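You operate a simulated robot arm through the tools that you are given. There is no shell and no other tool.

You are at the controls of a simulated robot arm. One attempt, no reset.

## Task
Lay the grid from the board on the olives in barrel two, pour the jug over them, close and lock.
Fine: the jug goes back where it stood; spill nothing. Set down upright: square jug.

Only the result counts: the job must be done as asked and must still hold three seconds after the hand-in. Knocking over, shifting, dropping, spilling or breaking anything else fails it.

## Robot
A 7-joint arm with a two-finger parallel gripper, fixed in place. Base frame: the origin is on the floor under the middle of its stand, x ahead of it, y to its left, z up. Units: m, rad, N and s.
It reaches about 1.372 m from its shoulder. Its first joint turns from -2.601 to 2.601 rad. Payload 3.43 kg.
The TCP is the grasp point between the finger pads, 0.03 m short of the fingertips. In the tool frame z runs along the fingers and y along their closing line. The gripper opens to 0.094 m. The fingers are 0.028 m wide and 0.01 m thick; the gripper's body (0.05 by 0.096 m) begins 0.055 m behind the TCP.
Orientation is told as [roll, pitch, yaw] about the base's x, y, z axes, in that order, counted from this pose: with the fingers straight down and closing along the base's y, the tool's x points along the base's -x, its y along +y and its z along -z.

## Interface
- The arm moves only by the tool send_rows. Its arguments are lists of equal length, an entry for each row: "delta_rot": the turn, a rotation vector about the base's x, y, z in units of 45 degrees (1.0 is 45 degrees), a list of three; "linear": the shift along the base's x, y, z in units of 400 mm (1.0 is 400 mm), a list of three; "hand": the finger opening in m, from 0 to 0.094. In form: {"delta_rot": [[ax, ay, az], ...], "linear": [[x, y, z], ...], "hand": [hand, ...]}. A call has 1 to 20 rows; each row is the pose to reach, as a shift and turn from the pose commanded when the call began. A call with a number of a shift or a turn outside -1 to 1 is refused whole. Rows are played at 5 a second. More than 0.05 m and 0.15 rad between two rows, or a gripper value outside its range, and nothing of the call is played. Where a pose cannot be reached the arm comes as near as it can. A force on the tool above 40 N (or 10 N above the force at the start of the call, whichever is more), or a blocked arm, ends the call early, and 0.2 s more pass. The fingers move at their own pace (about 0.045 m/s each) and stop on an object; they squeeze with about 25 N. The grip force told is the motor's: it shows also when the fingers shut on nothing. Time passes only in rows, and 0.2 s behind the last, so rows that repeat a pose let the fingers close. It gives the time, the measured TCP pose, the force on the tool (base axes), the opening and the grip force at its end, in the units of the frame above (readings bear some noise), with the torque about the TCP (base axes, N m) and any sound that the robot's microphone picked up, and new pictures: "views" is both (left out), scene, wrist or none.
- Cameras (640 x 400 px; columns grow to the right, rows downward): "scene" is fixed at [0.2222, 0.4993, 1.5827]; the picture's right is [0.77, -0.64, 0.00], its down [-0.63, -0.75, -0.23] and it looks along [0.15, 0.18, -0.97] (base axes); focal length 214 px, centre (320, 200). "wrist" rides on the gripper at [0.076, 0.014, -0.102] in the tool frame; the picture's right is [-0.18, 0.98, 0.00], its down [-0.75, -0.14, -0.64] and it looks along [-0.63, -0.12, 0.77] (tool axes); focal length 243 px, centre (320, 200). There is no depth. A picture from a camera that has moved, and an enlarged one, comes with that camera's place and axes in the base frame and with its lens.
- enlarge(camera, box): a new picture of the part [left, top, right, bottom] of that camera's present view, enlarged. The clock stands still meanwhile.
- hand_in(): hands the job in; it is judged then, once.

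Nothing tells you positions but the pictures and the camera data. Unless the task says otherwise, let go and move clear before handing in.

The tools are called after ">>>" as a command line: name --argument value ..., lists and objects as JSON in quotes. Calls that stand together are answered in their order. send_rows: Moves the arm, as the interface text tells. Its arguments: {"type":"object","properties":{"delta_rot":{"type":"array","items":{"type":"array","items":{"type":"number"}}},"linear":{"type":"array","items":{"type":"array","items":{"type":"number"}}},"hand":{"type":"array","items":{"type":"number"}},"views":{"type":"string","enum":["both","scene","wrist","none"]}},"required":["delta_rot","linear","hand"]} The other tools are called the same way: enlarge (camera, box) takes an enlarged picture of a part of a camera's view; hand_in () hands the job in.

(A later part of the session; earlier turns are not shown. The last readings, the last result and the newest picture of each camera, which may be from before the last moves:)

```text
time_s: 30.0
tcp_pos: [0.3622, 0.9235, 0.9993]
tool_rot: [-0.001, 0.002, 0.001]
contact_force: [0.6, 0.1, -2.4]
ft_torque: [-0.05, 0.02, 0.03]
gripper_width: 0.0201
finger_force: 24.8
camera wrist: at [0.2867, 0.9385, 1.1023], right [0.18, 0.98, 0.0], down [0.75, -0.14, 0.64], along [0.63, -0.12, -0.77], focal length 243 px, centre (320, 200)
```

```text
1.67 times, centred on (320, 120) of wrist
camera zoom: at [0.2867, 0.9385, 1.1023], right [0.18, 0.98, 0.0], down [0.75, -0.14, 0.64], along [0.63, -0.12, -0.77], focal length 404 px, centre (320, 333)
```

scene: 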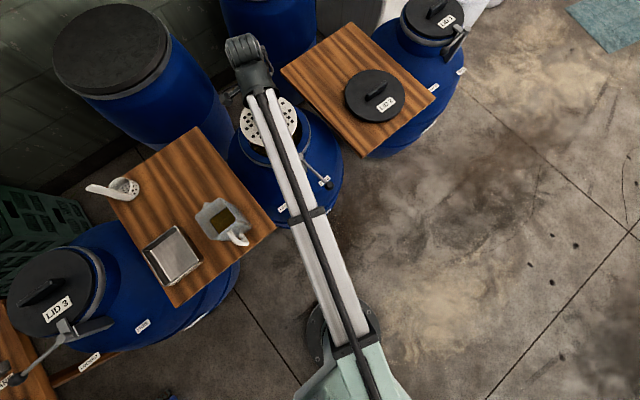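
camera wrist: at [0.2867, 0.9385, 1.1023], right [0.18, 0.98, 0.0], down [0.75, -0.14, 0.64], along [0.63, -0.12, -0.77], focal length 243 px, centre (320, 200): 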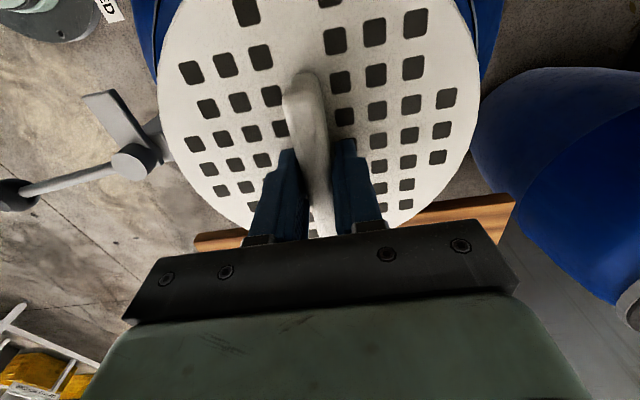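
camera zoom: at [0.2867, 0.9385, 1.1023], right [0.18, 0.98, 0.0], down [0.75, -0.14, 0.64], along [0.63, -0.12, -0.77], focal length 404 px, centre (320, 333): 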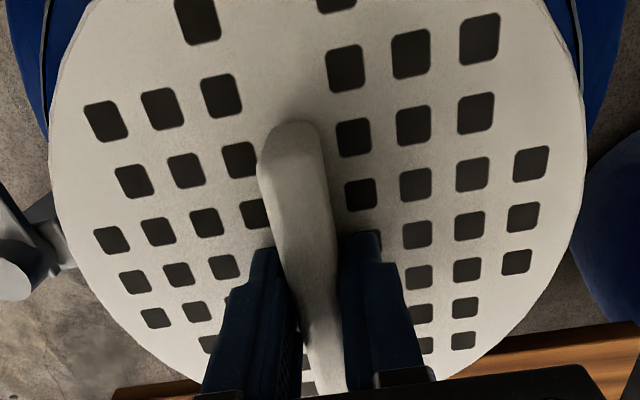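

The grid sits over the mouth within about 2 mm of its centre. I lower it into the mouth, first to z = 0.91, and check force and views.

>>> send_rows --delta_rot '[[0, 0, 0], [0, 0, 0], [0, 0, 0], [0, 0, 0], [0, 0, 0], [0, 0, 0], [0, 0, 0], [0, 0, 0], [0, 0, 0], [0, 0, 0]]' --linear '[[0.003, 0, -0.015], [0.003, 0, -0.04], [0.003, 0, -0.07], [0.003, 0, -0.1], [0.003, 0, -0.13], [0.003, 0, -0.16], [0.003, 0, -0.185], [0.003, 0, -0.205], [0.003, 0, -0.22], [0.003, 0, -0.22]]' --hand '[0, 0, 0, 0, 0, 0, 0, 0, 0, 0]' --views "both"

>>> enlarge --camera "scene" --box '[220, 80, 360, 190]'

>>> enlarge --camera "wrist" --box '[140, 0, 500, 240]'

```text
time_s: 32.2
tcp_pos: [0.3628, 0.923, 0.9113]
tool_rot: [-0.001, 0.003, 0.003]
contact_force: [0.1, 0.5, -1.2]
ft_torque: [0.06, -0.04, -0.03]
gripper_width: 0.0202
finger_force: 24.8
camera wrist: at [0.2881, 0.9388, 1.0142], right [0.18, 0.98, 0.0], down [0.75, -0.14, 0.64], along [0.63, -0.12, -0.77], focal length 243 px, centre (320, 200)
```

scene: 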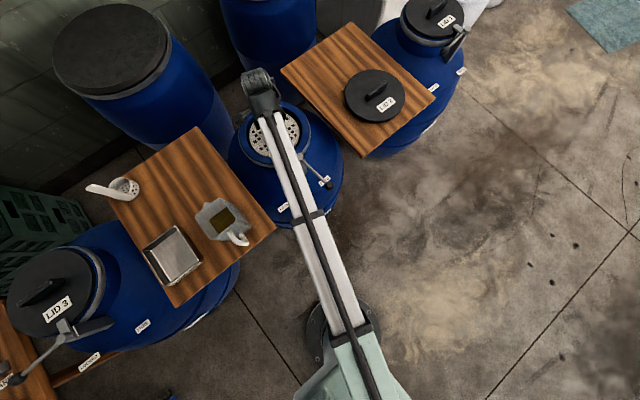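
wrist: 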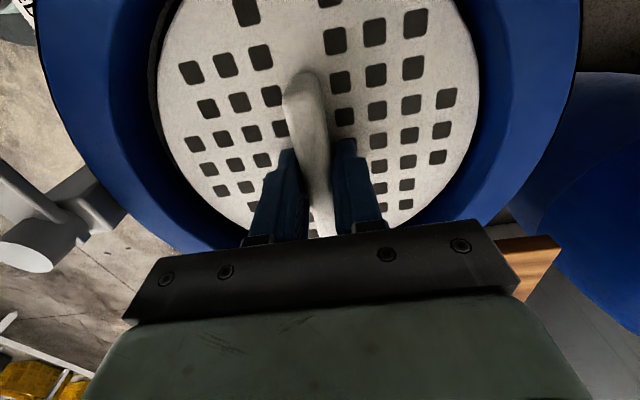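

```text
3.64 times, centred on (290, 135) of scene
camera zoom: at [0.2222, 0.4993, 1.5827], right [0.77, -0.64, 0.0], down [-0.63, -0.75, -0.23], along [0.15, 0.18, -0.97], focal length 780 px, centre (429, 436)
```

zoom: 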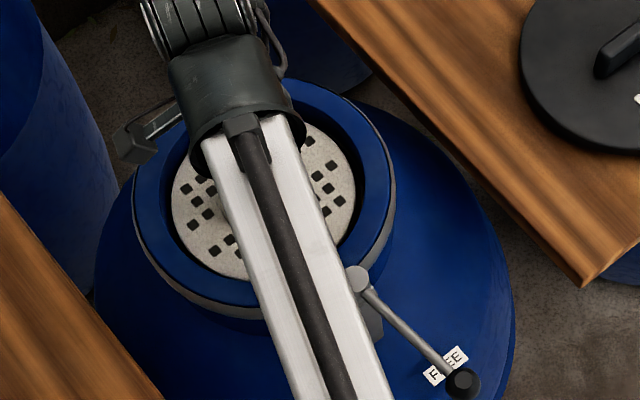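

```text
1.67 times, centred on (320, 120) of wrist
camera zoom: at [0.2881, 0.9388, 1.0142], right [0.18, 0.98, 0.0], down [0.75, -0.14, 0.64], along [0.63, -0.12, -0.77], focal length 404 px, centre (320, 333)
```

zoom: 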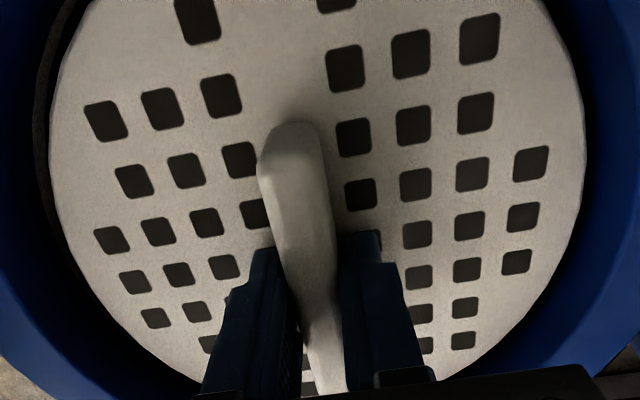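

The grid is inside the mouth with a gap all round. I lower further in short steps until the force shows it resting on the olives.

>>> send_rows --delta_rot '[[0, 0, 0], [0, 0, 0], [0, 0, 0], [0, 0, 0]]' --linear '[[0.0, 0, -0.015], [0.0, 0, -0.03], [0.0, 0, -0.045], [0, 0, -0.05]]' --hand '[0, 0, 0, 0]' --views "none"

>>> send_rows --delta_rot '[[0, 0, 0], [0, 0, 0], [0, 0, 0]]' --linear '[[0.0, 0, -0.006], [0.0, 0, -0.012], [0, 0, -0.012]]' --hand '[0, 0, 0]' --views "wrist"

```text
time_s: 33.2
tcp_pos: [0.3637, 0.9226, 0.8914]
tool_rot: [-0.003, 0.001, 0.002]
contact_force: [0.9, 0.1, -2.1]
ft_torque: [-0.02, 0.0, 0.01]
gripper_width: 0.0199
finger_force: 25.5
```

```text
time_s: 34.0
tcp_pos: [0.3625, 0.9241, 0.888]
tool_rot: [-0.002, 0.002, -0.001]
contact_force: [0.4, -0.3, -1.8]
ft_torque: [-0.01, 0.01, 0.01]
gripper_width: 0.0202
finger_force: 25.6
camera wrist: at [0.2879, 0.9386, 0.9897], right [0.18, 0.98, 0.0], down [0.75, -0.14, 0.64], along [0.63, -0.12, -0.77], focal length 243 px, centre (320, 200)
```

wrist: 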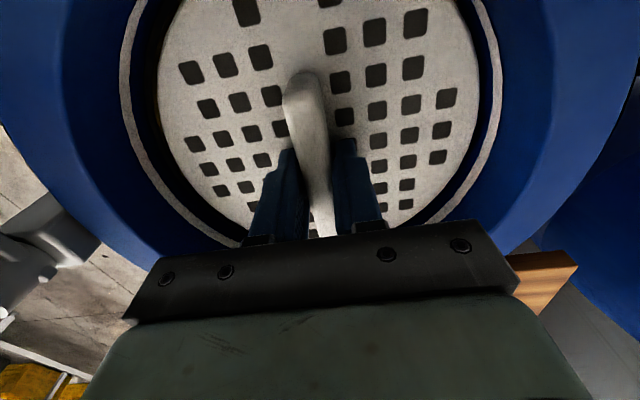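

Both gaps beside the grid are visible, a bit larger on the -y side. I shift 2 mm to -y and keep lowering in small steps.

>>> send_rows --delta_rot '[[0, 0, 0], [0, 0, 0], [0, 0, 0]]' --linear '[[0.0, -0.005, -0.003], [0.0, -0.006, -0.009], [0, -0.006, -0.01]]' --hand '[0, 0, 0]' --views "none"

>>> send_rows --delta_rot '[[0, 0, 0], [0, 0, 0], [0, 0, 0]]' --linear '[[0.0, 0, -0.004], [0.0, 0, -0.008], [0, 0, -0.008]]' --hand '[0, 0, 0]' --views "none"

>>> send_rows --delta_rot '[[0, 0, 0], [0, 0, 0], [0, 0, 0]]' --linear '[[0.0, 0, -0.004], [0.0, 0, -0.008], [0, 0, -0.008]]' --hand '[0, 0, 0]' --views "wrist"

```text
time_s: 34.8
tcp_pos: [0.3636, 0.9215, 0.8828]
tool_rot: [-0.003, 0.001, 0.001]
contact_force: [-0.1, -0.4, -1.8]
ft_torque: [-0.01, -0.02, -0.02]
gripper_width: 0.0202
finger_force: 24.9
```

```text
time_s: 35.6
tcp_pos: [0.3629, 0.9225, 0.8807]
tool_rot: [-0.001, 0.0, -0.001]
contact_force: [-0.2, 0.0, -2.1]
ft_torque: [0.01, 0.02, 0.0]
gripper_width: 0.0203
finger_force: 25.2
```

```text
time_s: 36.4
tcp_pos: [0.3629, 0.9214, 0.8768]
tool_rot: [-0.001, 0.002, 0.001]
contact_force: [0.5, -0.3, -0.8]
ft_torque: [-0.03, -0.03, 0.02]
gripper_width: 0.0205
finger_force: 24.6
camera wrist: at [0.2877, 0.9364, 0.9793], right [0.18, 0.98, 0.0], down [0.75, -0.14, 0.64], along [0.63, -0.12, -0.77], focal length 243 px, centre (320, 200)
```

wrist: 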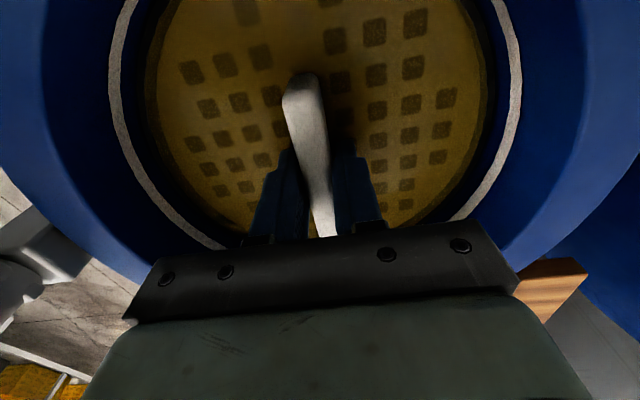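

The plate has just gone below the brine surface. I keep lowering in small steps until it meets the olives.

>>> send_rows --delta_rot '[[0, 0, 0], [0, 0, 0], [0, 0, 0]]' --linear '[[0.0, 0, -0.004], [0.0, 0, -0.008], [0, 0, -0.008]]' --hand '[0, 0, 0]' --views "none"

>>> send_rows --delta_rot '[[0, 0, 0], [0, 0, 0], [0, 0, 0]]' --linear '[[0.0, 0, -0.004], [0.0, 0, -0.008], [0, 0, -0.008]]' --hand '[0, 0, 0]' --views "wrist"

```text
time_s: 37.2
tcp_pos: [0.3633, 0.9209, 0.8734]
tool_rot: [-0.002, 0.003, -0.001]
contact_force: [0.1, -0.8, -1.7]
ft_torque: [-0.02, -0.01, 0.05]
gripper_width: 0.0201
finger_force: 25.0
```

```text
time_s: 38.0
tcp_pos: [0.3631, 0.9221, 0.8706]
tool_rot: [-0.001, 0.002, 0.0]
contact_force: [0.5, 1.0, -1.5]
ft_torque: [-0.04, -0.01, -0.02]
gripper_width: 0.0201
finger_force: 25.2
camera wrist: at [0.288, 0.9364, 0.9731], right [0.18, 0.98, 0.0], down [0.75, -0.14, 0.64], along [0.63, -0.12, -0.77], focal length 243 px, centre (320, 200)
```

wrist: 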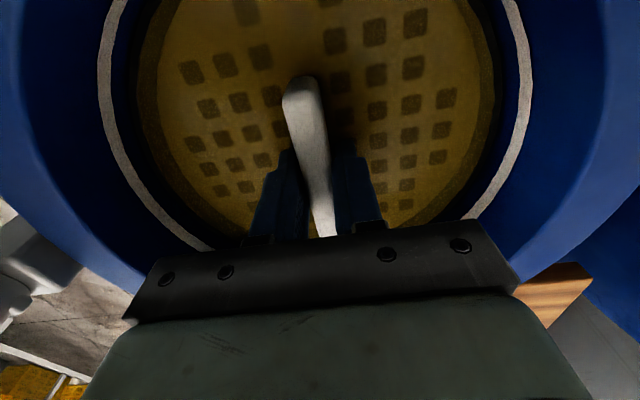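

Still no contact; I continue down in 3–4 mm steps, watching for a force change.

>>> send_rows --delta_rot '[[0, 0, 0], [0, 0, 0], [0, 0, 0]]' --linear '[[0.0, 0, -0.004], [0.0, 0, -0.008], [0, 0, -0.009]]' --hand '[0, 0, 0]' --views "none"

>>> send_rows --delta_rot '[[0, 0, 0], [0, 0, 0], [0, 0, 0]]' --linear '[[0.0, 0, -0.004], [0.0, 0, -0.008], [0, 0, -0.009]]' --hand '[0, 0, 0]' --views "wrist"

```text
time_s: 38.8
tcp_pos: [0.3644, 0.9213, 0.8673]
tool_rot: [-0.001, 0.001, 0.001]
contact_force: [-0.2, 1.1, -2.0]
ft_torque: [0.02, 0.02, 0.01]
gripper_width: 0.0203
finger_force: 25.3
```

```text
time_s: 39.6
tcp_pos: [0.3638, 0.9212, 0.8626]
tool_rot: [-0.001, 0.003, 0.001]
contact_force: [0.3, 0.3, -1.4]
ft_torque: [-0.02, 0.01, 0.0]
gripper_width: 0.0202
finger_force: 24.9
camera wrist: at [0.288, 0.9364, 0.9655], right [0.18, 0.98, 0.0], down [0.75, -0.14, 0.64], along [0.63, -0.12, -0.77], focal length 243 px, centre (320, 200)
```

wrist: 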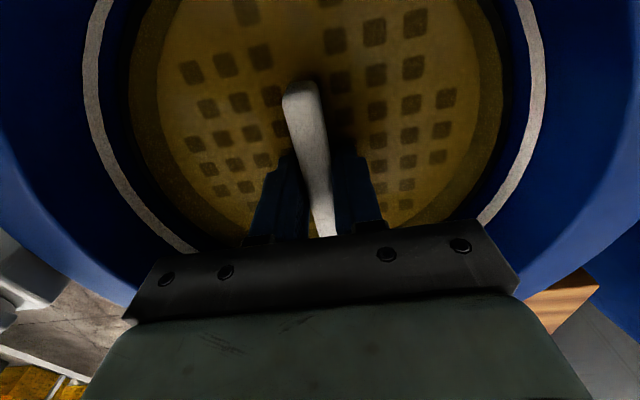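

Still hanging free; I continue down.

>>> send_rows --delta_rot '[[0, 0, 0], [0, 0, 0], [0, 0, 0]]' --linear '[[0.0, 0, -0.005], [0.0, 0, -0.01], [0, 0, -0.011]]' --hand '[0, 0, 0]' --views "none"

>>> send_rows --delta_rot '[[0, 0, 0], [0, 0, 0], [0, 0, 0]]' --linear '[[0.0, 0, -0.005], [0.0, 0, -0.01], [0, 0, -0.011]]' --hand '[0, 0, 0]' --views "wrist"

```text
time_s: 40.4
tcp_pos: [0.3636, 0.9216, 0.8603]
tool_rot: [0.001, 0.0, 0.002]
contact_force: [0.9, 1.0, 12.7]
ft_torque: [-0.02, 0.47, 0.02]
gripper_width: 0.0201
finger_force: 25.0
```

```text
time_s: 41.2
tcp_pos: [0.3646, 0.9221, 0.8584]
tool_rot: [0.002, -0.001, 0.001]
contact_force: [-0.3, -0.5, 9.9]
ft_torque: [-0.17, 0.12, 0.0]
gripper_width: 0.0201
finger_force: 25.5
stopped in row 3: the force on the tool passed its limit at 42 N (the readings are from after the stop); the commanded pose is now the measured one
camera wrist: at [0.2883, 0.9365, 0.9605], right [0.18, 0.98, 0.0], down [0.75, -0.14, 0.64], along [0.63, -0.12, -0.77], focal length 243 px, centre (320, 200)
```

wrist: 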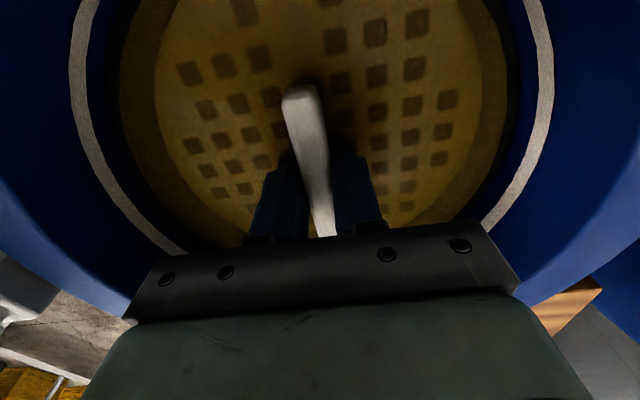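

The grid now rests on the olives (plate top ≈ 0.83). I ease the press off and open the fingers, then rise straight up.

>>> send_rows --delta_rot '[[0, 0, 0], [0, 0, 0], [0, 0, 0], [0, 0, 0]]' --linear '[[0.0, 0, 0.002], [0.0, 0, 0.003], [0, 0, 0.003], [0, 0, 0.003]]' --hand '[0, 0.03, 0.05, 0.06]' --views "none"

>>> send_rows --delta_rot '[[0, 0, 0], [0, 0, 0], [0, 0, 0], [0, 0, 0], [0, 0, 0], [0, 0, 0], [0, 0, 0], [0, 0, 0], [0, 0, 0], [0, 0, 0]]' --linear '[[0, 0, 0.015], [0, 0, 0.04], [0, 0, 0.07], [0, 0, 0.1], [0, 0, 0.15], [0, 0, 0.2], [0, 0, 0.28], [0, 0, 0.36], [0, 0, 0.44], [0, 0, 0.44]]' --hand '[0.06, 0.06, 0.06, 0.06, 0.06, 0.06, 0.06, 0.06, 0.06, 0.06]' --views "both"

>>> enlarge --camera "wrist" --box '[180, 0, 460, 220]'

```text
time_s: 42.2
tcp_pos: [0.3631, 0.9229, 0.8584]
tool_rot: [-0.001, -0.001, -0.001]
contact_force: [1.0, 6.1, 5.5]
ft_torque: [-0.05, -0.07, 0.06]
gripper_width: 0.056
finger_force: 0.1
```

```text
time_s: 44.4
tcp_pos: [0.3644, 0.9221, 1.0349]
tool_rot: [0.0, 0.0, -0.001]
contact_force: [-0.4, 0.3, -0.1]
ft_torque: [0.01, 0.01, 0.01]
gripper_width: 0.0599
finger_force: 0.2
camera wrist: at [0.2887, 0.9371, 1.1371], right [0.18, 0.98, 0.0], down [0.75, -0.14, 0.64], along [0.63, -0.12, -0.77], focal length 243 px, centre (320, 200)
```

scene: 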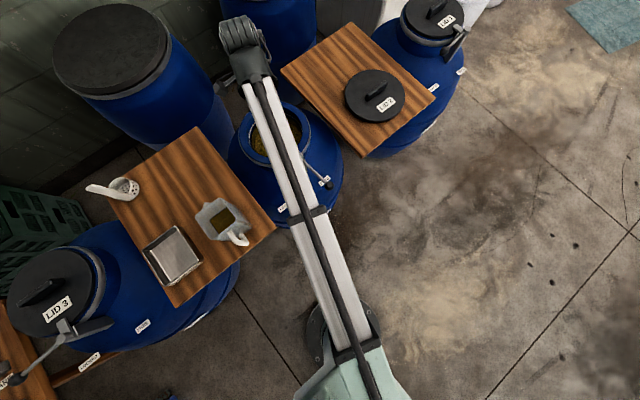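
wrist: 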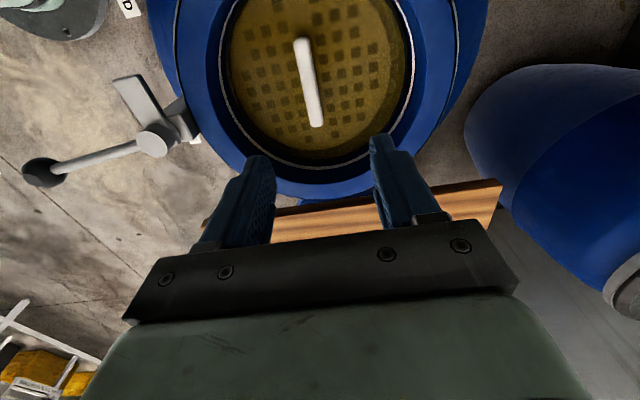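

```text
1.82 times, centred on (320, 110) of wrist
camera zoom: at [0.2887, 0.9371, 1.1371], right [0.18, 0.98, 0.0], down [0.75, -0.14, 0.64], along [0.63, -0.12, -0.77], focal length 441 px, centre (320, 364)
```

zoom: 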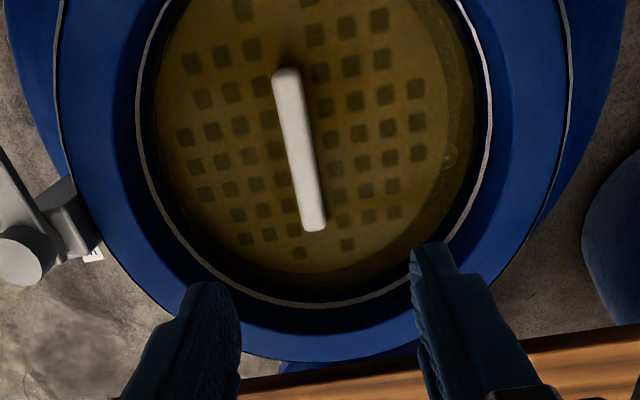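

The grid lies flat on the olives, handle up, gripper clear. Next is the jug: I plan to take it by its two x-faces with the fingers pointing along +y from the handle side, so first I move toward the base side of the jug while turning the wrist.

>>> send_rows --delta_rot '[[0, 0, 0.0714], [0, 0, 0.143], [0, 0, 0.214], [0, 0, 0.286], [0, 0, 0.357], [0, 0, 0.429], [0, 0, 0.5], [0, 0, 0.571], [0, 0, 0.643], [0, 0, 0.714], [0, 0, 0.786], [0, 0, 0.857], [0, 0, 0.929], [0, 0, 1.0]]' --linear '[[-0.055, -0.04, 0.08], [-0.109, -0.08, 0.1625], [-0.164, -0.13, 0.1625], [-0.219, -0.18, 0.1625], [-0.273, -0.24, 0.1625], [-0.328, -0.3, 0.1625], [-0.383, -0.36, 0.1625], [-0.437, -0.42, 0.1625], [-0.492, -0.48, 0.1625], [-0.546, -0.54, 0.1625], [-0.6, -0.6, 0.1625], [-0.656, -0.65, 0.1625], [-0.71, -0.7, 0.1625], [-0.765, -0.75, 0.1625]]' --hand '[0.094, 0.094, 0.094, 0.094, 0.094, 0.094, 0.094, 0.094, 0.094, 0.094, 0.094, 0.094, 0.094, 0.094]' --views "scene"

```text
time_s: 47.4
tcp_pos: [0.0583, 0.6225, 1.0973]
tool_rot: [0.004, -0.006, 0.786]
contact_force: [0.1, 0.2, -0.6]
ft_torque: [0.01, -0.02, -0.01]
gripper_width: 0.094
finger_force: 0.0
```

scene: 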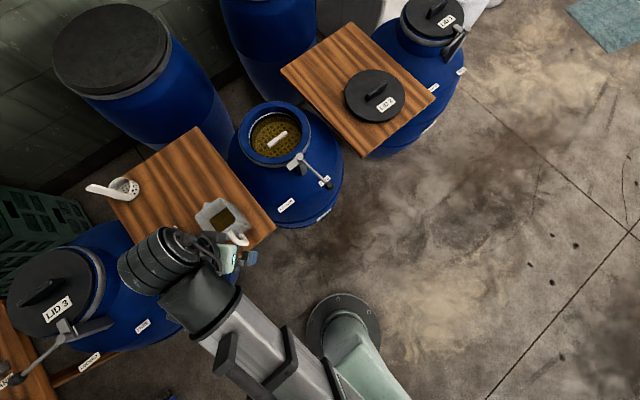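

Reached. I complete the yaw to 90° here.

>>> send_rows --delta_rot '[[0, 0, 0.1], [0, 0, 0.2], [0, 0, 0.3], [0, 0, 0.4], [0, 0, 0.5], [0, 0, 0.6], [0, 0, 0.7], [0, 0, 0.8], [0, 0, 0.9], [0, 0, 1.0]]' --linear '[[0, 0, 0], [0, 0, 0], [0, 0, 0], [0, 0, 0], [0, 0, 0], [0, 0, 0], [0, 0, 0], [0, 0, 0], [0, 0, 0], [0, 0, 0]]' --hand '[0.094, 0.094, 0.094, 0.094, 0.094, 0.094, 0.094, 0.094, 0.094, 0.094]' --views "both"

>>> enlarge --camera "scene" --box '[235, 95, 315, 170]'

```text
time_s: 49.1
tcp_pos: [0.0585, 0.625, 1.0976]
tool_rot: [0.003, -0.014, 1.35]
contact_force: [0.9, 2.0, -3.1]
ft_torque: [-0.03, 0.23, 0.12]
gripper_width: 0.094
finger_force: 0.1
stopped in row 8: the force on the tool passed its limit at 47 N (the readings are from after the stop); the commanded pose is now the measured one
camera wrist: at [0.0281, 0.5517, 1.1989], right [-0.92, 0.39, 0.01], down [0.3, 0.69, 0.65], along [0.25, 0.6, -0.76], focal length 243 px, centre (320, 200)
```

scene: 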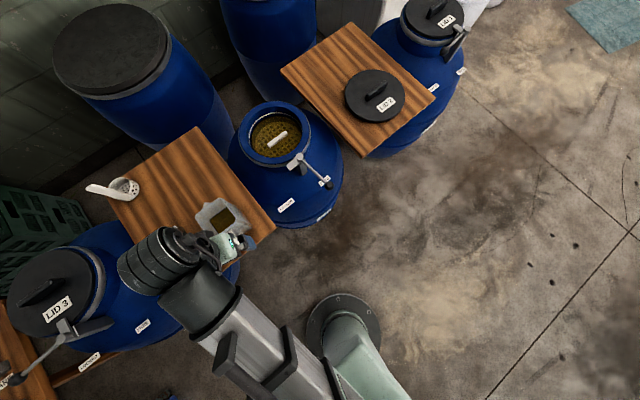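
wrist: 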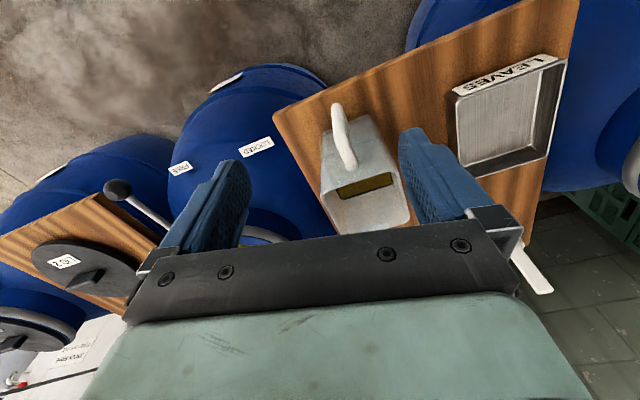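

```text
5.33 times, centred on (275, 132) of scene
camera zoom: at [0.2222, 0.4993, 1.5827], right [0.77, -0.64, 0.0], down [-0.63, -0.75, -0.23], along [0.15, 0.18, -0.97], focal length 1144 px, centre (560, 560)
```

zoom: 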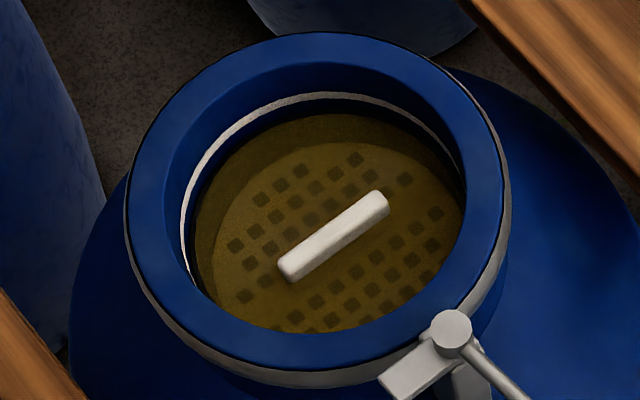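

The turn was stopped with a force near yaw 77°, while the hand is in open air, so it looks like the hand met the arm itself; nothing else moved, and the grid sits well in barrel two. I will move outward a little above the jug and roll the fingers toward +y instead.

>>> send_rows --delta_rot '[[0.0, 0, -0.1], [0.125, 0, -0.1], [0.25, 0, -0.1], [0.375, 0, -0.1], [0.5, 0, -0.1], [0.625, 0, -0.1], [0.75, 0, -0.1], [0.875, 0, -0.1], [1.0, 0, -0.1]]' --linear '[[0, 0.02, 0.06], [0, 0.06, 0.1], [0, 0.1, 0.125], [0, 0.14, 0.125], [0, 0.18, 0.125], [0, 0.2, 0.125], [0, 0.22, 0.125], [0, 0.23, 0.125], [0, 0.2375, 0.125]]' --hand '[0.094, 0.094, 0.094, 0.094, 0.094, 0.094, 0.094, 0.094, 0.094]' --views "both"

```text
time_s: 51.1
tcp_pos: [0.0581, 0.7183, 1.1472]
tool_rot: [0.259, -0.766, 1.162]
contact_force: [-0.4, -0.4, 0.2]
ft_torque: [-0.05, -0.01, -0.02]
gripper_width: 0.0943
finger_force: 0.0
out of reach, approached as far as the arm can: row 1
camera wrist: at [0.0202, 0.5981, 1.1687], right [-0.89, 0.34, 0.31], down [0.33, 0.01, 0.94], along [0.32, 0.94, -0.12], focal length 243 px, centre (320, 200)
```

scene: 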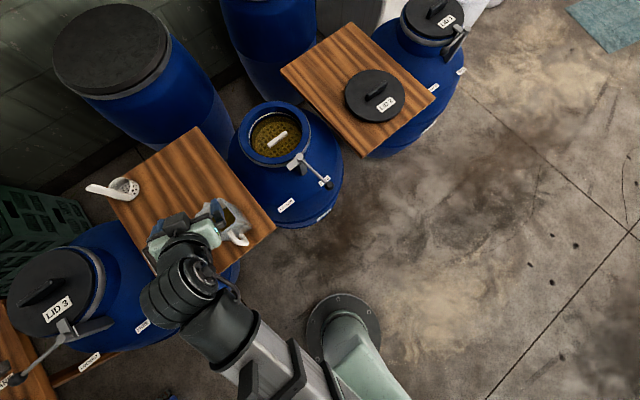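
wrist: 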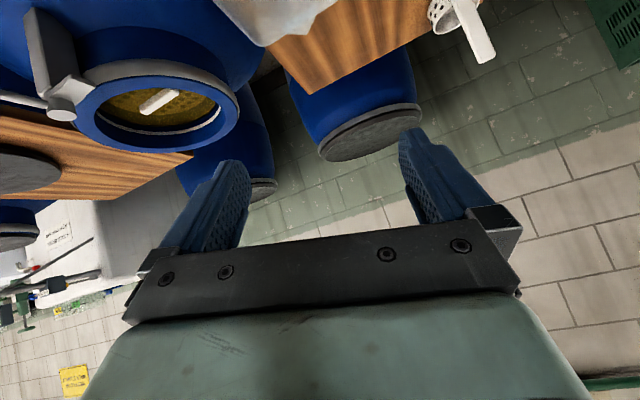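

That worked: the fingers now tilt outward above the jug without contact. I continue the turn until they point along +y, with the closing line along x.

>>> send_rows --delta_rot '[[0.11, -0.044, 0.021], [0.22, -0.088, 0.041], [0.331, -0.132, 0.062], [0.441, -0.177, 0.083], [0.551, -0.221, 0.103], [0.662, -0.265, 0.124], [0.772, -0.309, 0.144], [0.882, -0.353, 0.165]]' --linear '[[0, 0, 0], [0, 0, 0], [0, 0, 0], [0, 0, 0], [0, 0, 0], [0, 0, 0], [0, 0, 0], [0, 0, 0]]' --hand '[0.094, 0.094, 0.094, 0.094, 0.094, 0.094, 0.094, 0.094]' --views "both"

```text
time_s: 52.9
tcp_pos: [0.0586, 0.7189, 1.148]
tool_rot: [-0.167, -1.506, 1.716]
contact_force: [0.0, 0.4, 0.1]
ft_torque: [0.0, 0.02, 0.03]
gripper_width: 0.0938
finger_force: 0.0
camera wrist: at [0.0424, 0.6123, 1.078], right [-0.98, 0.04, 0.17], down [0.12, -0.6, 0.79], along [0.13, 0.8, 0.58], focal length 243 px, centre (320, 200)
```

scene: 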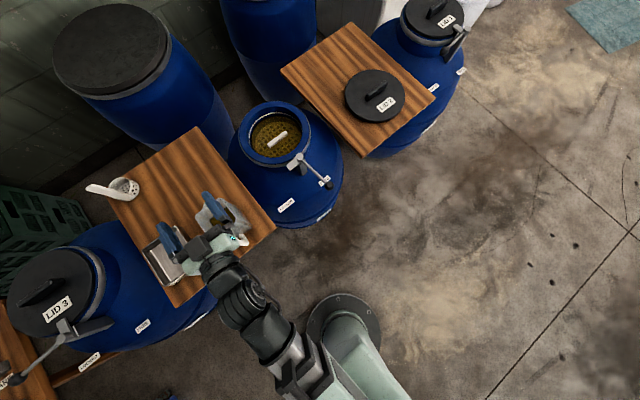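
wrist: 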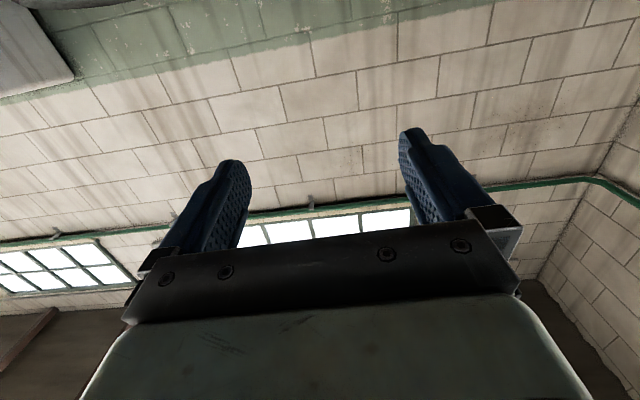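

The fingers now point along +y over the jug. I zoom on the scene to compare finger and jug positions in x before descending.

>>> enlarge --camera "scene" --box '[140, 170, 280, 290]'

```text
3.33 times, centred on (210, 230) of scene
camera zoom: at [0.2222, 0.4993, 1.5827], right [0.77, -0.64, 0.0], down [-0.63, -0.75, -0.23], along [0.15, 0.18, -0.97], focal length 715 px, centre (687, 100)
```

zoom: 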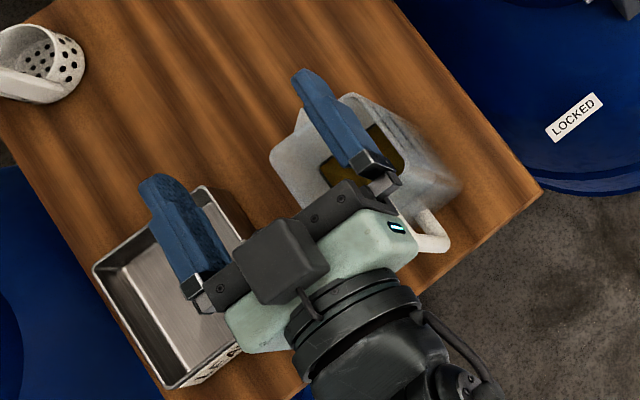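

The hand is aligned above the jug with clear space. I back off to y ≈ 0.60, then lower to z ≈ 0.905 behind the handle, staying clear of the jug.

>>> send_rows --delta_rot '[[0, 0, 0], [0, 0, 0], [0, 0, 0], [0, 0, 0], [0, 0, 0], [0, 0, 0], [0, 0, 0], [0, 0, 0], [0, 0, 0], [0, 0, 0], [0, 0, 0], [0, 0, 0], [0, 0, 0], [0, 0, 0]]' --linear '[[0, -0.08, 0], [0, -0.16, 0], [0, -0.24, 0], [0, -0.3, 0], [0, -0.32, -0.06], [0, -0.32, -0.12], [0, -0.32, -0.18], [0, -0.32, -0.24], [0, -0.32, -0.3], [0, -0.32, -0.36], [0, -0.32, -0.42], [0, -0.32, -0.48], [0, -0.32, -0.54], [0, -0.32, -0.6]]' --hand '[0.094, 0.094, 0.094, 0.094, 0.094, 0.094, 0.094, 0.094, 0.094, 0.094, 0.094, 0.094, 0.094, 0.094]' --views "both"

>>> enlarge --camera "scene" --box '[170, 180, 290, 280]'

```text
time_s: 55.3
tcp_pos: [0.0567, 0.7089, 1.0001]
tool_rot: [0.272, -1.541, 1.28]
contact_force: [2.4, -1.0, 11.8]
ft_torque: [0.36, 0.55, -0.19]
gripper_width: 0.0926
finger_force: 0.0
out of reach, approached as far as the arm can: row 2, 3, 4, 5, 6, 7, 8, 9, 10, 11
stopped in row 11: the force on the tool passed its limit at 81 N (the readings are from after the stop); the commanded pose is now the measured one
camera wrist: at [0.041, 0.604, 0.9262], right [-0.98, 0.02, 0.19], down [0.14, -0.62, 0.77], along [0.14, 0.78, 0.61], focal length 243 px, centre (320, 200)
```

scene: 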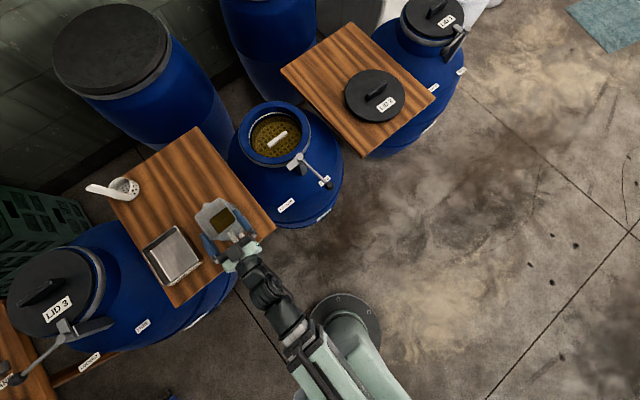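
wrist: 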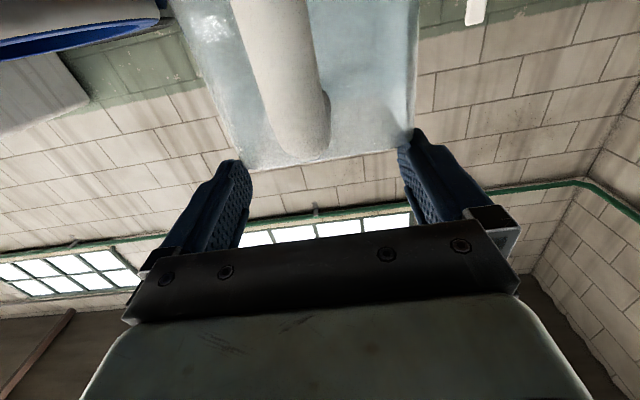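

```text
4.00 times, centred on (230, 230) of scene
camera zoom: at [0.2222, 0.4993, 1.5827], right [0.77, -0.64, 0.0], down [-0.63, -0.75, -0.23], along [0.15, 0.18, -0.97], focal length 858 px, centre (680, 80)
```

zoom: 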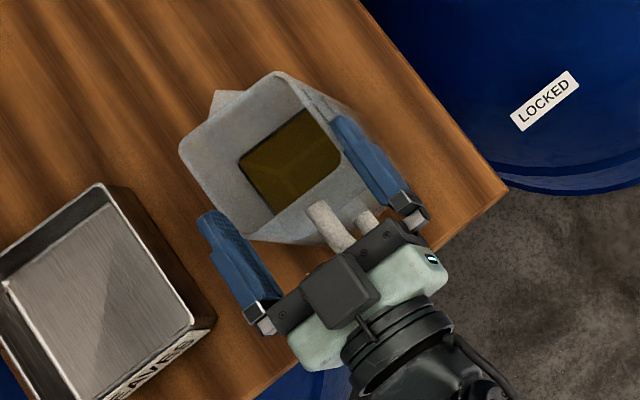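

The arm could not back off in y, and one finger has come down onto the jug's rim. I raise straight up at once to free it and then look at the jug.

>>> send_rows --delta_rot '[[0, 0, 0], [0, 0, 0], [0, 0, 0], [0, 0, 0]]' --linear '[[0, 0, 0.03], [0, 0, 0.08], [0, 0, 0.14], [0, 0, 0.15]]' --hand '[0.094, 0.094, 0.094, 0.094]' --views "both"

>>> enlarge --camera "scene" --box '[170, 180, 290, 280]'

```text
time_s: 56.3
tcp_pos: [0.0573, 0.7079, 1.0578]
tool_rot: [0.175, -1.536, 1.376]
contact_force: [0.2, -0.2, 0.0]
ft_torque: [0.03, -0.02, 0.0]
gripper_width: 0.0939
finger_force: 0.0
camera wrist: at [0.0413, 0.6039, 0.9849], right [-0.98, 0.02, 0.19], down [0.13, -0.62, 0.77], along [0.14, 0.78, 0.6], focal length 243 px, centre (320, 200)
```

scene: 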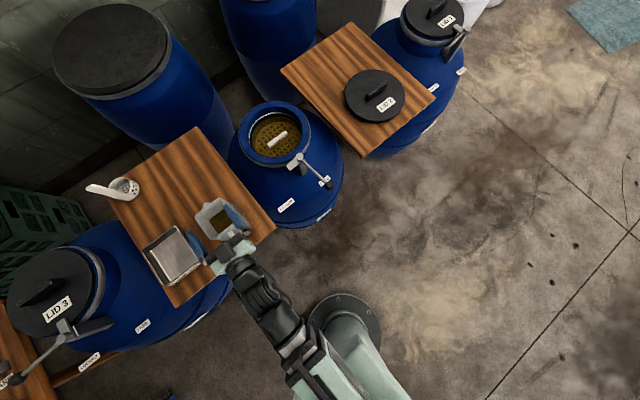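
wrist: 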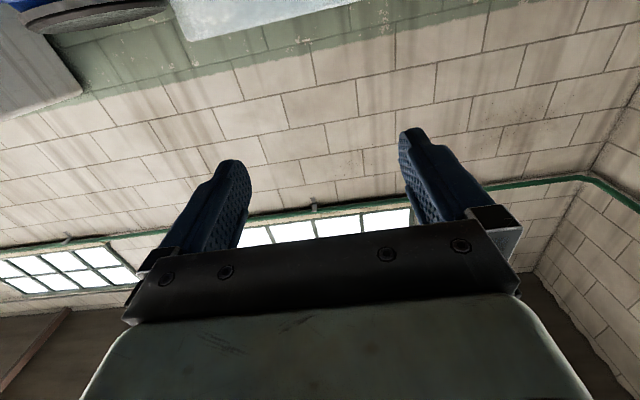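

```text
4.00 times, centred on (230, 230) of scene
camera zoom: at [0.2222, 0.4993, 1.5827], right [0.77, -0.64, 0.0], down [-0.63, -0.75, -0.23], along [0.15, 0.18, -0.97], focal length 858 px, centre (680, 80)
```

zoom: 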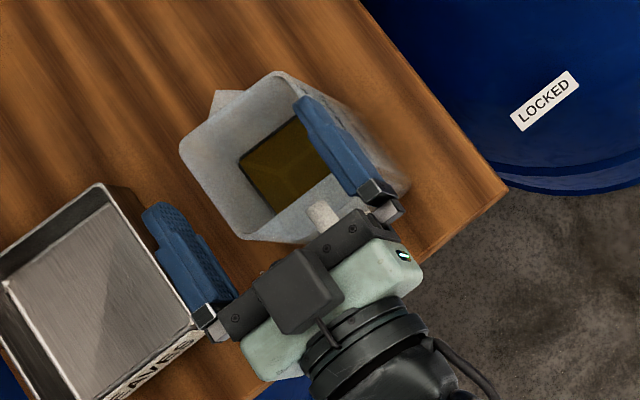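

The jug still stands where it was (rim corners unchanged) and nothing spilled. The arm cannot retreat behind the handle, so I will raise, roll back toward vertical above the jug, and plan a grip from above instead.

>>> send_rows --delta_rot '[[0, 0, 0], [0, 0, 0], [-0.14, 0, 0], [-0.28, 0, 0], [-0.42, 0, 0], [-0.56, 0, 0], [-0.7, 0, 0], [-0.84, 0, 0], [-1.0, 0, 0]]' --linear '[[0, 0.0, 0.1], [0, 0.0, 0.2], [0, 0.03, 0.28], [0, 0.06, 0.34], [0, 0.09, 0.34], [0, 0.12, 0.34], [0, 0.13, 0.34], [0, 0.13, 0.34], [0, 0.13, 0.34]]' --hand '[0.094, 0.094, 0.094, 0.094, 0.094, 0.094, 0.094, 0.094, 0.094]' --views "wrist"

```text
time_s: 58.3
tcp_pos: [0.0572, 0.7593, 1.194]
tool_rot: [-0.013, -0.751, 1.564]
contact_force: [0.3, -0.2, 0.3]
ft_torque: [0.02, 0.01, -0.02]
gripper_width: 0.0943
finger_force: 0.2
camera wrist: at [0.0409, 0.6348, 1.2169], right [-0.98, 0.15, 0.12], down [0.13, 0.11, 0.98], along [0.14, 0.98, -0.13], focal length 243 px, centre (320, 200)
```

wrist: 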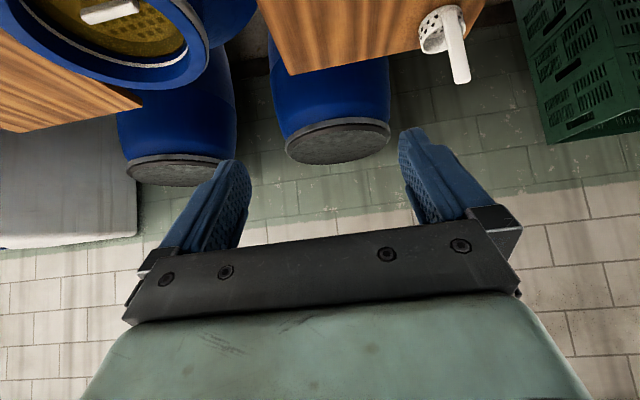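

The tilt is halfway back. I continue rolling to vertical here above the jug.

>>> send_rows --delta_rot '[[-0.14, 0, 0], [-0.28, 0, 0], [-0.42, 0, 0], [-0.56, 0, 0], [-0.7, 0, 0], [-0.84, 0, 0], [-0.956, 0, 0]]' --linear '[[0, 0.0, 0.0], [0, 0.0, 0.0], [0, 0.0, 0.0], [0, 0, 0.0], [0, 0, 0.0], [0, 0, 0], [0, 0, 0]]' --hand '[0.094, 0.094, 0.094, 0.094, 0.094, 0.094, 0.094]' --views "both"

```text
time_s: 60.0
tcp_pos: [0.057, 0.7628, 1.1937]
tool_rot: [-0.018, -0.056, 1.564]
contact_force: [-0.1, 7.9, -12.2]
ft_torque: [0.11, -0.07, -0.07]
gripper_width: 0.0939
finger_force: 0.0
stopped in row 7: the force on the tool passed its limit at 46 N (the readings are from after the stop); the commanded pose is now the measured one
camera wrist: at [0.0412, 0.6814, 1.2916], right [-0.98, 0.19, -0.01], down [0.13, 0.71, 0.69], along [0.14, 0.67, -0.73], focal length 243 px, centre (320, 200)
```

scene: 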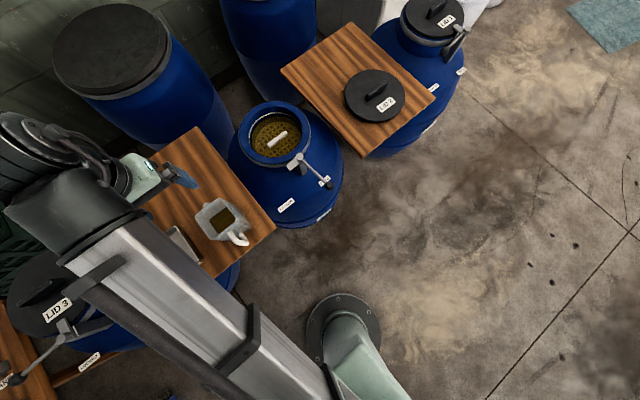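
wrist: 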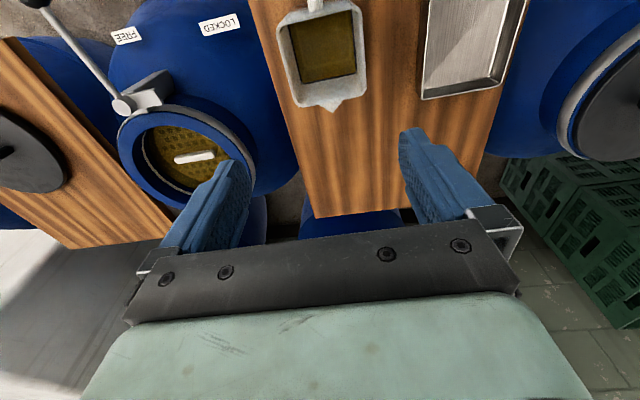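

The jug hangs in view below; the hand again met the arm itself at yaw 90° when vertical, so that wrist pose is not usable. I turn back to yaw 0 and will test the opposite yaw (-90°), which also closes along x.

>>> send_rows --delta_rot '[[0.08, 0, 0], [0.08, 0, -0.1], [0.08, 0, -0.2], [0.08, 0, -0.3], [0.08, 0, -0.4], [0.08, 0, -0.5], [0.08, 0, -0.6], [0.08, 0, -0.7], [0.08, 0, -0.8], [0.08, 0, -0.9], [0.08, 0, -1.0]]' --linear '[[0, 0.02, 0.0], [0, 0.04, 0.0], [0, 0.04, 0.0], [0, 0.04, 0.0], [0, 0.04, 0.0], [0, 0.04, 0], [0, 0.04, 0], [0, 0.04, 0], [0, 0.04, 0], [0, 0.04, 0], [0, 0.04, 0]]' --hand '[0.094, 0.094, 0.094, 0.094, 0.094, 0.094, 0.094, 0.094, 0.094, 0.094, 0.094]' --views "none"

>>> send_rows --delta_rot '[[0.0, 0, -0.1], [0.0, 0, -0.2], [0.0, 0, -0.3], [0, 0, -0.4], [0, 0, -0.5], [0, 0, -0.6], [0, 0, -0.7], [0, 0, -0.8], [0, 0, -0.9], [0, 0, -1.0]]' --linear '[[0, 0, 0], [0, 0, 0], [0, 0, 0], [0, 0, 0], [0, 0, 0], [0, 0, 0], [0, 0, 0], [0, 0, 0], [0, 0, 0], [0, 0, 0]]' --hand '[0.094, 0.094, 0.094, 0.094, 0.094, 0.094, 0.094, 0.094, 0.094, 0.094]' --views "none"

```text
time_s: 62.4
tcp_pos: [0.0569, 0.7787, 1.1933]
tool_rot: [0.007, -0.114, 0.776]
contact_force: [0.0, 0.7, 0.4]
ft_torque: [0.01, -0.06, 0.01]
gripper_width: 0.0941
finger_force: 0.0
```

```text
time_s: 64.5
tcp_pos: [0.0592, 0.783, 1.1851]
tool_rot: [0.017, -0.112, -0.01]
contact_force: [-0.2, 0.5, 0.2]
ft_torque: [0.03, -0.01, 0.01]
gripper_width: 0.0938
finger_force: 0.2
out of reach, approached as far as the arm can: row 9, 10
```

Now at yaw 0. I level the tool, lower slightly to z ≈ 1.12 and try turning on toward yaw -90°.

>>> send_rows --delta_rot '[[-0.01, 0.07, 0], [-0.022, 0.142, 0], [-0.022, 0.142, 0.0], [-0.022, 0.142, 0.0]]' --linear '[[0, 0.02, -0.06], [0, 0.04, -0.12], [0, 0.04, -0.16], [0, 0.04, -0.16]]' --hand '[0.094, 0.094, 0.094, 0.094]' --views "none"

>>> send_rows --delta_rot '[[0.0, 0, -0.1], [0.0, 0, -0.2], [0.0, 0, -0.3], [0, 0, -0.4], [0, 0, -0.5], [0, 0, -0.6], [0, 0, -0.7], [0, 0, -0.8], [0, 0, -0.9], [0, 0, -1.0]]' --linear '[[0, 0, 0], [0, 0, 0], [0, 0, 0], [0, 0, 0], [0, 0, 0], [0, 0, 0], [0, 0, 0], [0, 0, 0], [0, 0, 0], [0, 0, 0]]' --hand '[0.094, 0.094, 0.094, 0.094, 0.094, 0.094, 0.094, 0.094, 0.094, 0.094]' --views "none"

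>>> send_rows --delta_rot '[[0.0, 0, -0.1], [0.0, 0, -0.2], [0.0, 0, -0.3], [0, 0, -0.4], [0, 0, -0.5], [0, 0, -0.6], [0, 0, -0.7], [0, 0, -0.8], [0, 0, -0.9], [0, 0, -1.0]]' --linear '[[0, 0, 0], [0, 0, 0], [0, 0, 0], [0, 0, 0], [0, 0, 0], [0, 0, 0], [0, 0, 0], [0, 0, 0], [0, 0, 0], [0, 0, 0]]' --hand '[0.094, 0.094, 0.094, 0.094, 0.094, 0.094, 0.094, 0.094, 0.094, 0.094]' --views "both"

```text
time_s: 65.5
tcp_pos: [0.0576, 0.7998, 1.1207]
tool_rot: [-0.011, -0.001, -0.009]
contact_force: [-0.2, -0.6, 0.9]
ft_torque: [0.02, 0.0, -0.02]
gripper_width: 0.0938
finger_force: 0.1
```

```text
time_s: 67.8
tcp_pos: [0.0579, 0.798, 1.1215]
tool_rot: [-0.011, -0.001, -0.794]
contact_force: [0.2, 0.1, 0.3]
ft_torque: [-0.01, 0.03, 0.02]
gripper_width: 0.0939
finger_force: 0.0
```

```text
time_s: 70.0
tcp_pos: [0.0596, 0.7991, 1.1224]
tool_rot: [-0.01, -0.001, -1.45]
contact_force: [-0.9, 0.6, 0.9]
ft_torque: [-0.05, 0.0, -0.01]
gripper_width: 0.0939
finger_force: 0.1
out of reach, approached as far as the arm can: row 9, 10
camera wrist: at [0.066, 0.8762, 1.224], right [1.0, -0.06, -0.01], down [-0.04, -0.76, 0.64], along [-0.05, -0.64, -0.77], focal length 243 px, centre (320, 200)
```

scene: 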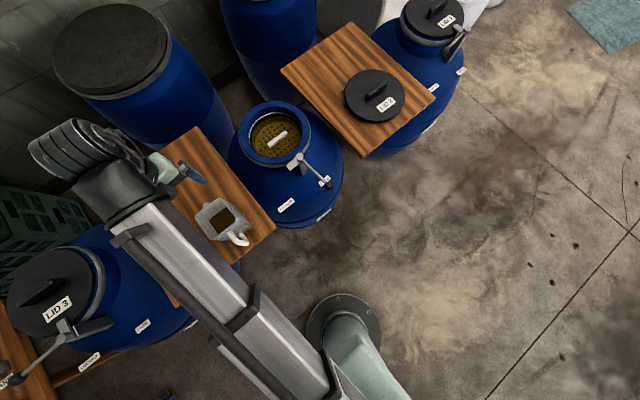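
wrist: 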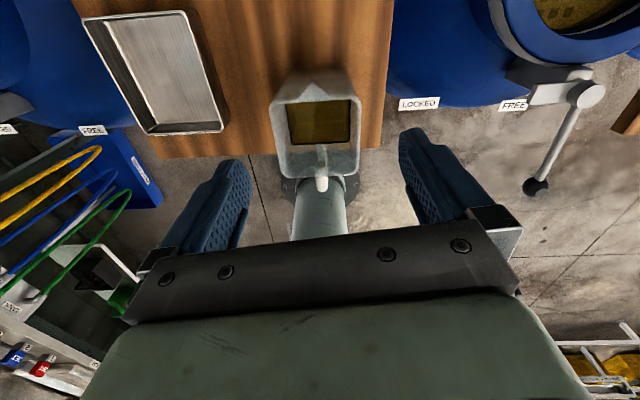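

Yaw -83° is reached before the wrist limit, and this view shows the jug squarely from the spout side. I zoom to measure its width and centre.

>>> enlarge --camera "wrist" --box '[240, 60, 400, 200]'

>>> enlarge --camera "scene" --box '[180, 185, 260, 255]'

```text
2.86 times, centred on (320, 130) of wrist
camera zoom: at [0.066, 0.8762, 1.224], right [1.0, -0.06, -0.01], down [-0.04, -0.76, 0.64], along [-0.05, -0.64, -0.77], focal length 693 px, centre (320, 400)
```

zoom: 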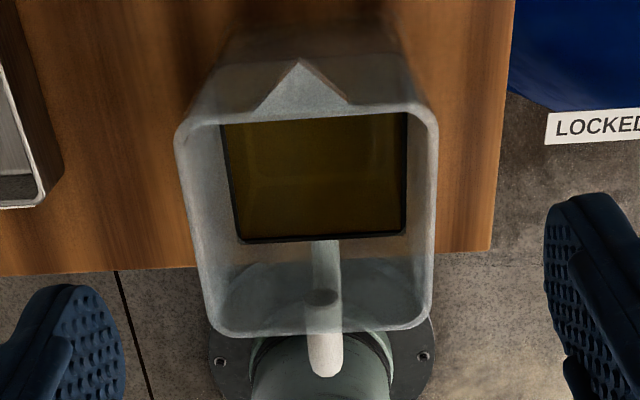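

```text
5.71 times, centred on (220, 220) of scene
camera zoom: at [0.2222, 0.4993, 1.5827], right [0.77, -0.64, 0.0], down [-0.63, -0.75, -0.23], along [0.15, 0.18, -0.97], focal length 1226 px, centre (891, 86)
```

zoom: 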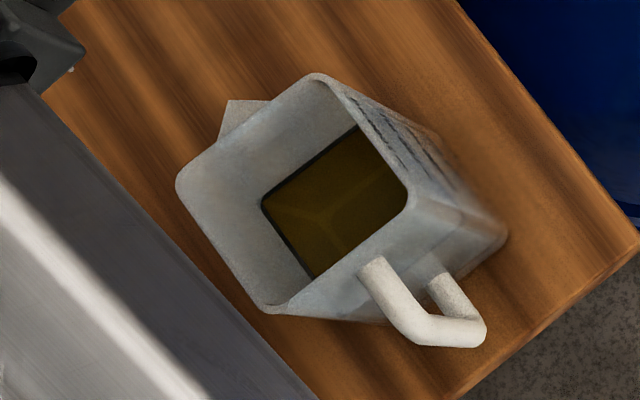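

The jug's rim measures about 92 mm, too close to the 94 mm opening for an outside grip, so I plan to pinch its -x wall with one finger inside and one outside, fingers tilted about 35°. First I rehearse the pouring tilt with the empty hand near barrel two to see what the arm can reach.

>>> send_rows --delta_rot '[[0, 0, 0.1], [0, 0, 0.2], [0, 0, 0.3], [0, 0, 0.4], [0, 0, 0.5], [0, 0, 0.6], [0, 0, 0.7], [0, 0, 0.8], [0, 0, 0.9], [0, 0, 1.0]]' --linear '[[0.07, 0.04, 0], [0.14, 0.08, 0], [0.21, 0.12, 0], [0.28, 0.16, 0], [0.35, 0.2, 0], [0.42, 0.24, 0], [0.49, 0.28, 0], [0.56, 0.32, 0], [0.63, 0.36, 0], [0.7, 0.4, 0]]' --hand '[0.094, 0.094, 0.094, 0.094, 0.06, 0.06, 0.06, 0.06, 0.06, 0.06]' --views "none"

>>> send_rows --delta_rot '[[0, 0, 0.1], [0, 0, 0.2], [0, 0, 0.3], [0, 0, 0.4], [0, 0, 0.5], [0, 0, 0.6], [0, 0, 0.7], [0, 0, 0.8], [0, 0, 0.85]]' --linear '[[0, 0, 0], [0, 0, 0], [0, 0, 0], [0, 0, 0], [0, 0, 0], [0, 0, 0], [0, 0, 0], [0, 0, 0], [0, 0, 0]]' --hand '[0.06, 0.06, 0.06, 0.06, 0.06, 0.06, 0.06, 0.06, 0.06]' --views "none"

>>> send_rows --delta_rot '[[0, 0.12, 0], [0, 0.24, 0], [0, 0.36, 0], [0, 0.48, 0], [0, 0.6, 0], [0, 0.72, 0], [0, 0.84, 0], [0, 0.95, 0]]' --linear '[[0, 0, 0], [0, 0, 0], [0, 0, 0], [0, 0, 0], [0, 0, 0], [0, 0, 0], [0, 0, 0], [0, 0, 0]]' --hand '[0.06, 0.06, 0.06, 0.06, 0.06, 0.06, 0.06, 0.06]' --views "scene"

```text
time_s: 72.2
tcp_pos: [0.3385, 0.959, 1.1205]
tool_rot: [-0.009, -0.002, -0.661]
contact_force: [-0.1, -0.5, -1.0]
ft_torque: [0.01, 0.0, 0.01]
gripper_width: 0.0602
finger_force: 0.0
```

```text
time_s: 74.2
tcp_pos: [0.3377, 0.9578, 1.1217]
tool_rot: [-0.011, 0.0, 0.004]
contact_force: [0.5, -0.7, 0.6]
ft_torque: [0.0, 0.0, 0.01]
gripper_width: 0.06
finger_force: 0.1
```

```text
time_s: 76.0
tcp_pos: [0.3308, 0.9652, 1.1118]
tool_rot: [0.016, 0.743, 0.004]
contact_force: [-0.4, 0.4, -0.7]
ft_torque: [0.02, -0.01, -0.02]
gripper_width: 0.06
finger_force: 0.0
out of reach, approached as far as the arm can: row 7, 8
```

scene: 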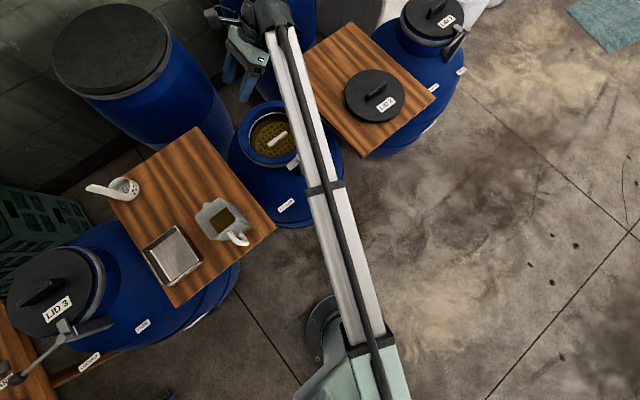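

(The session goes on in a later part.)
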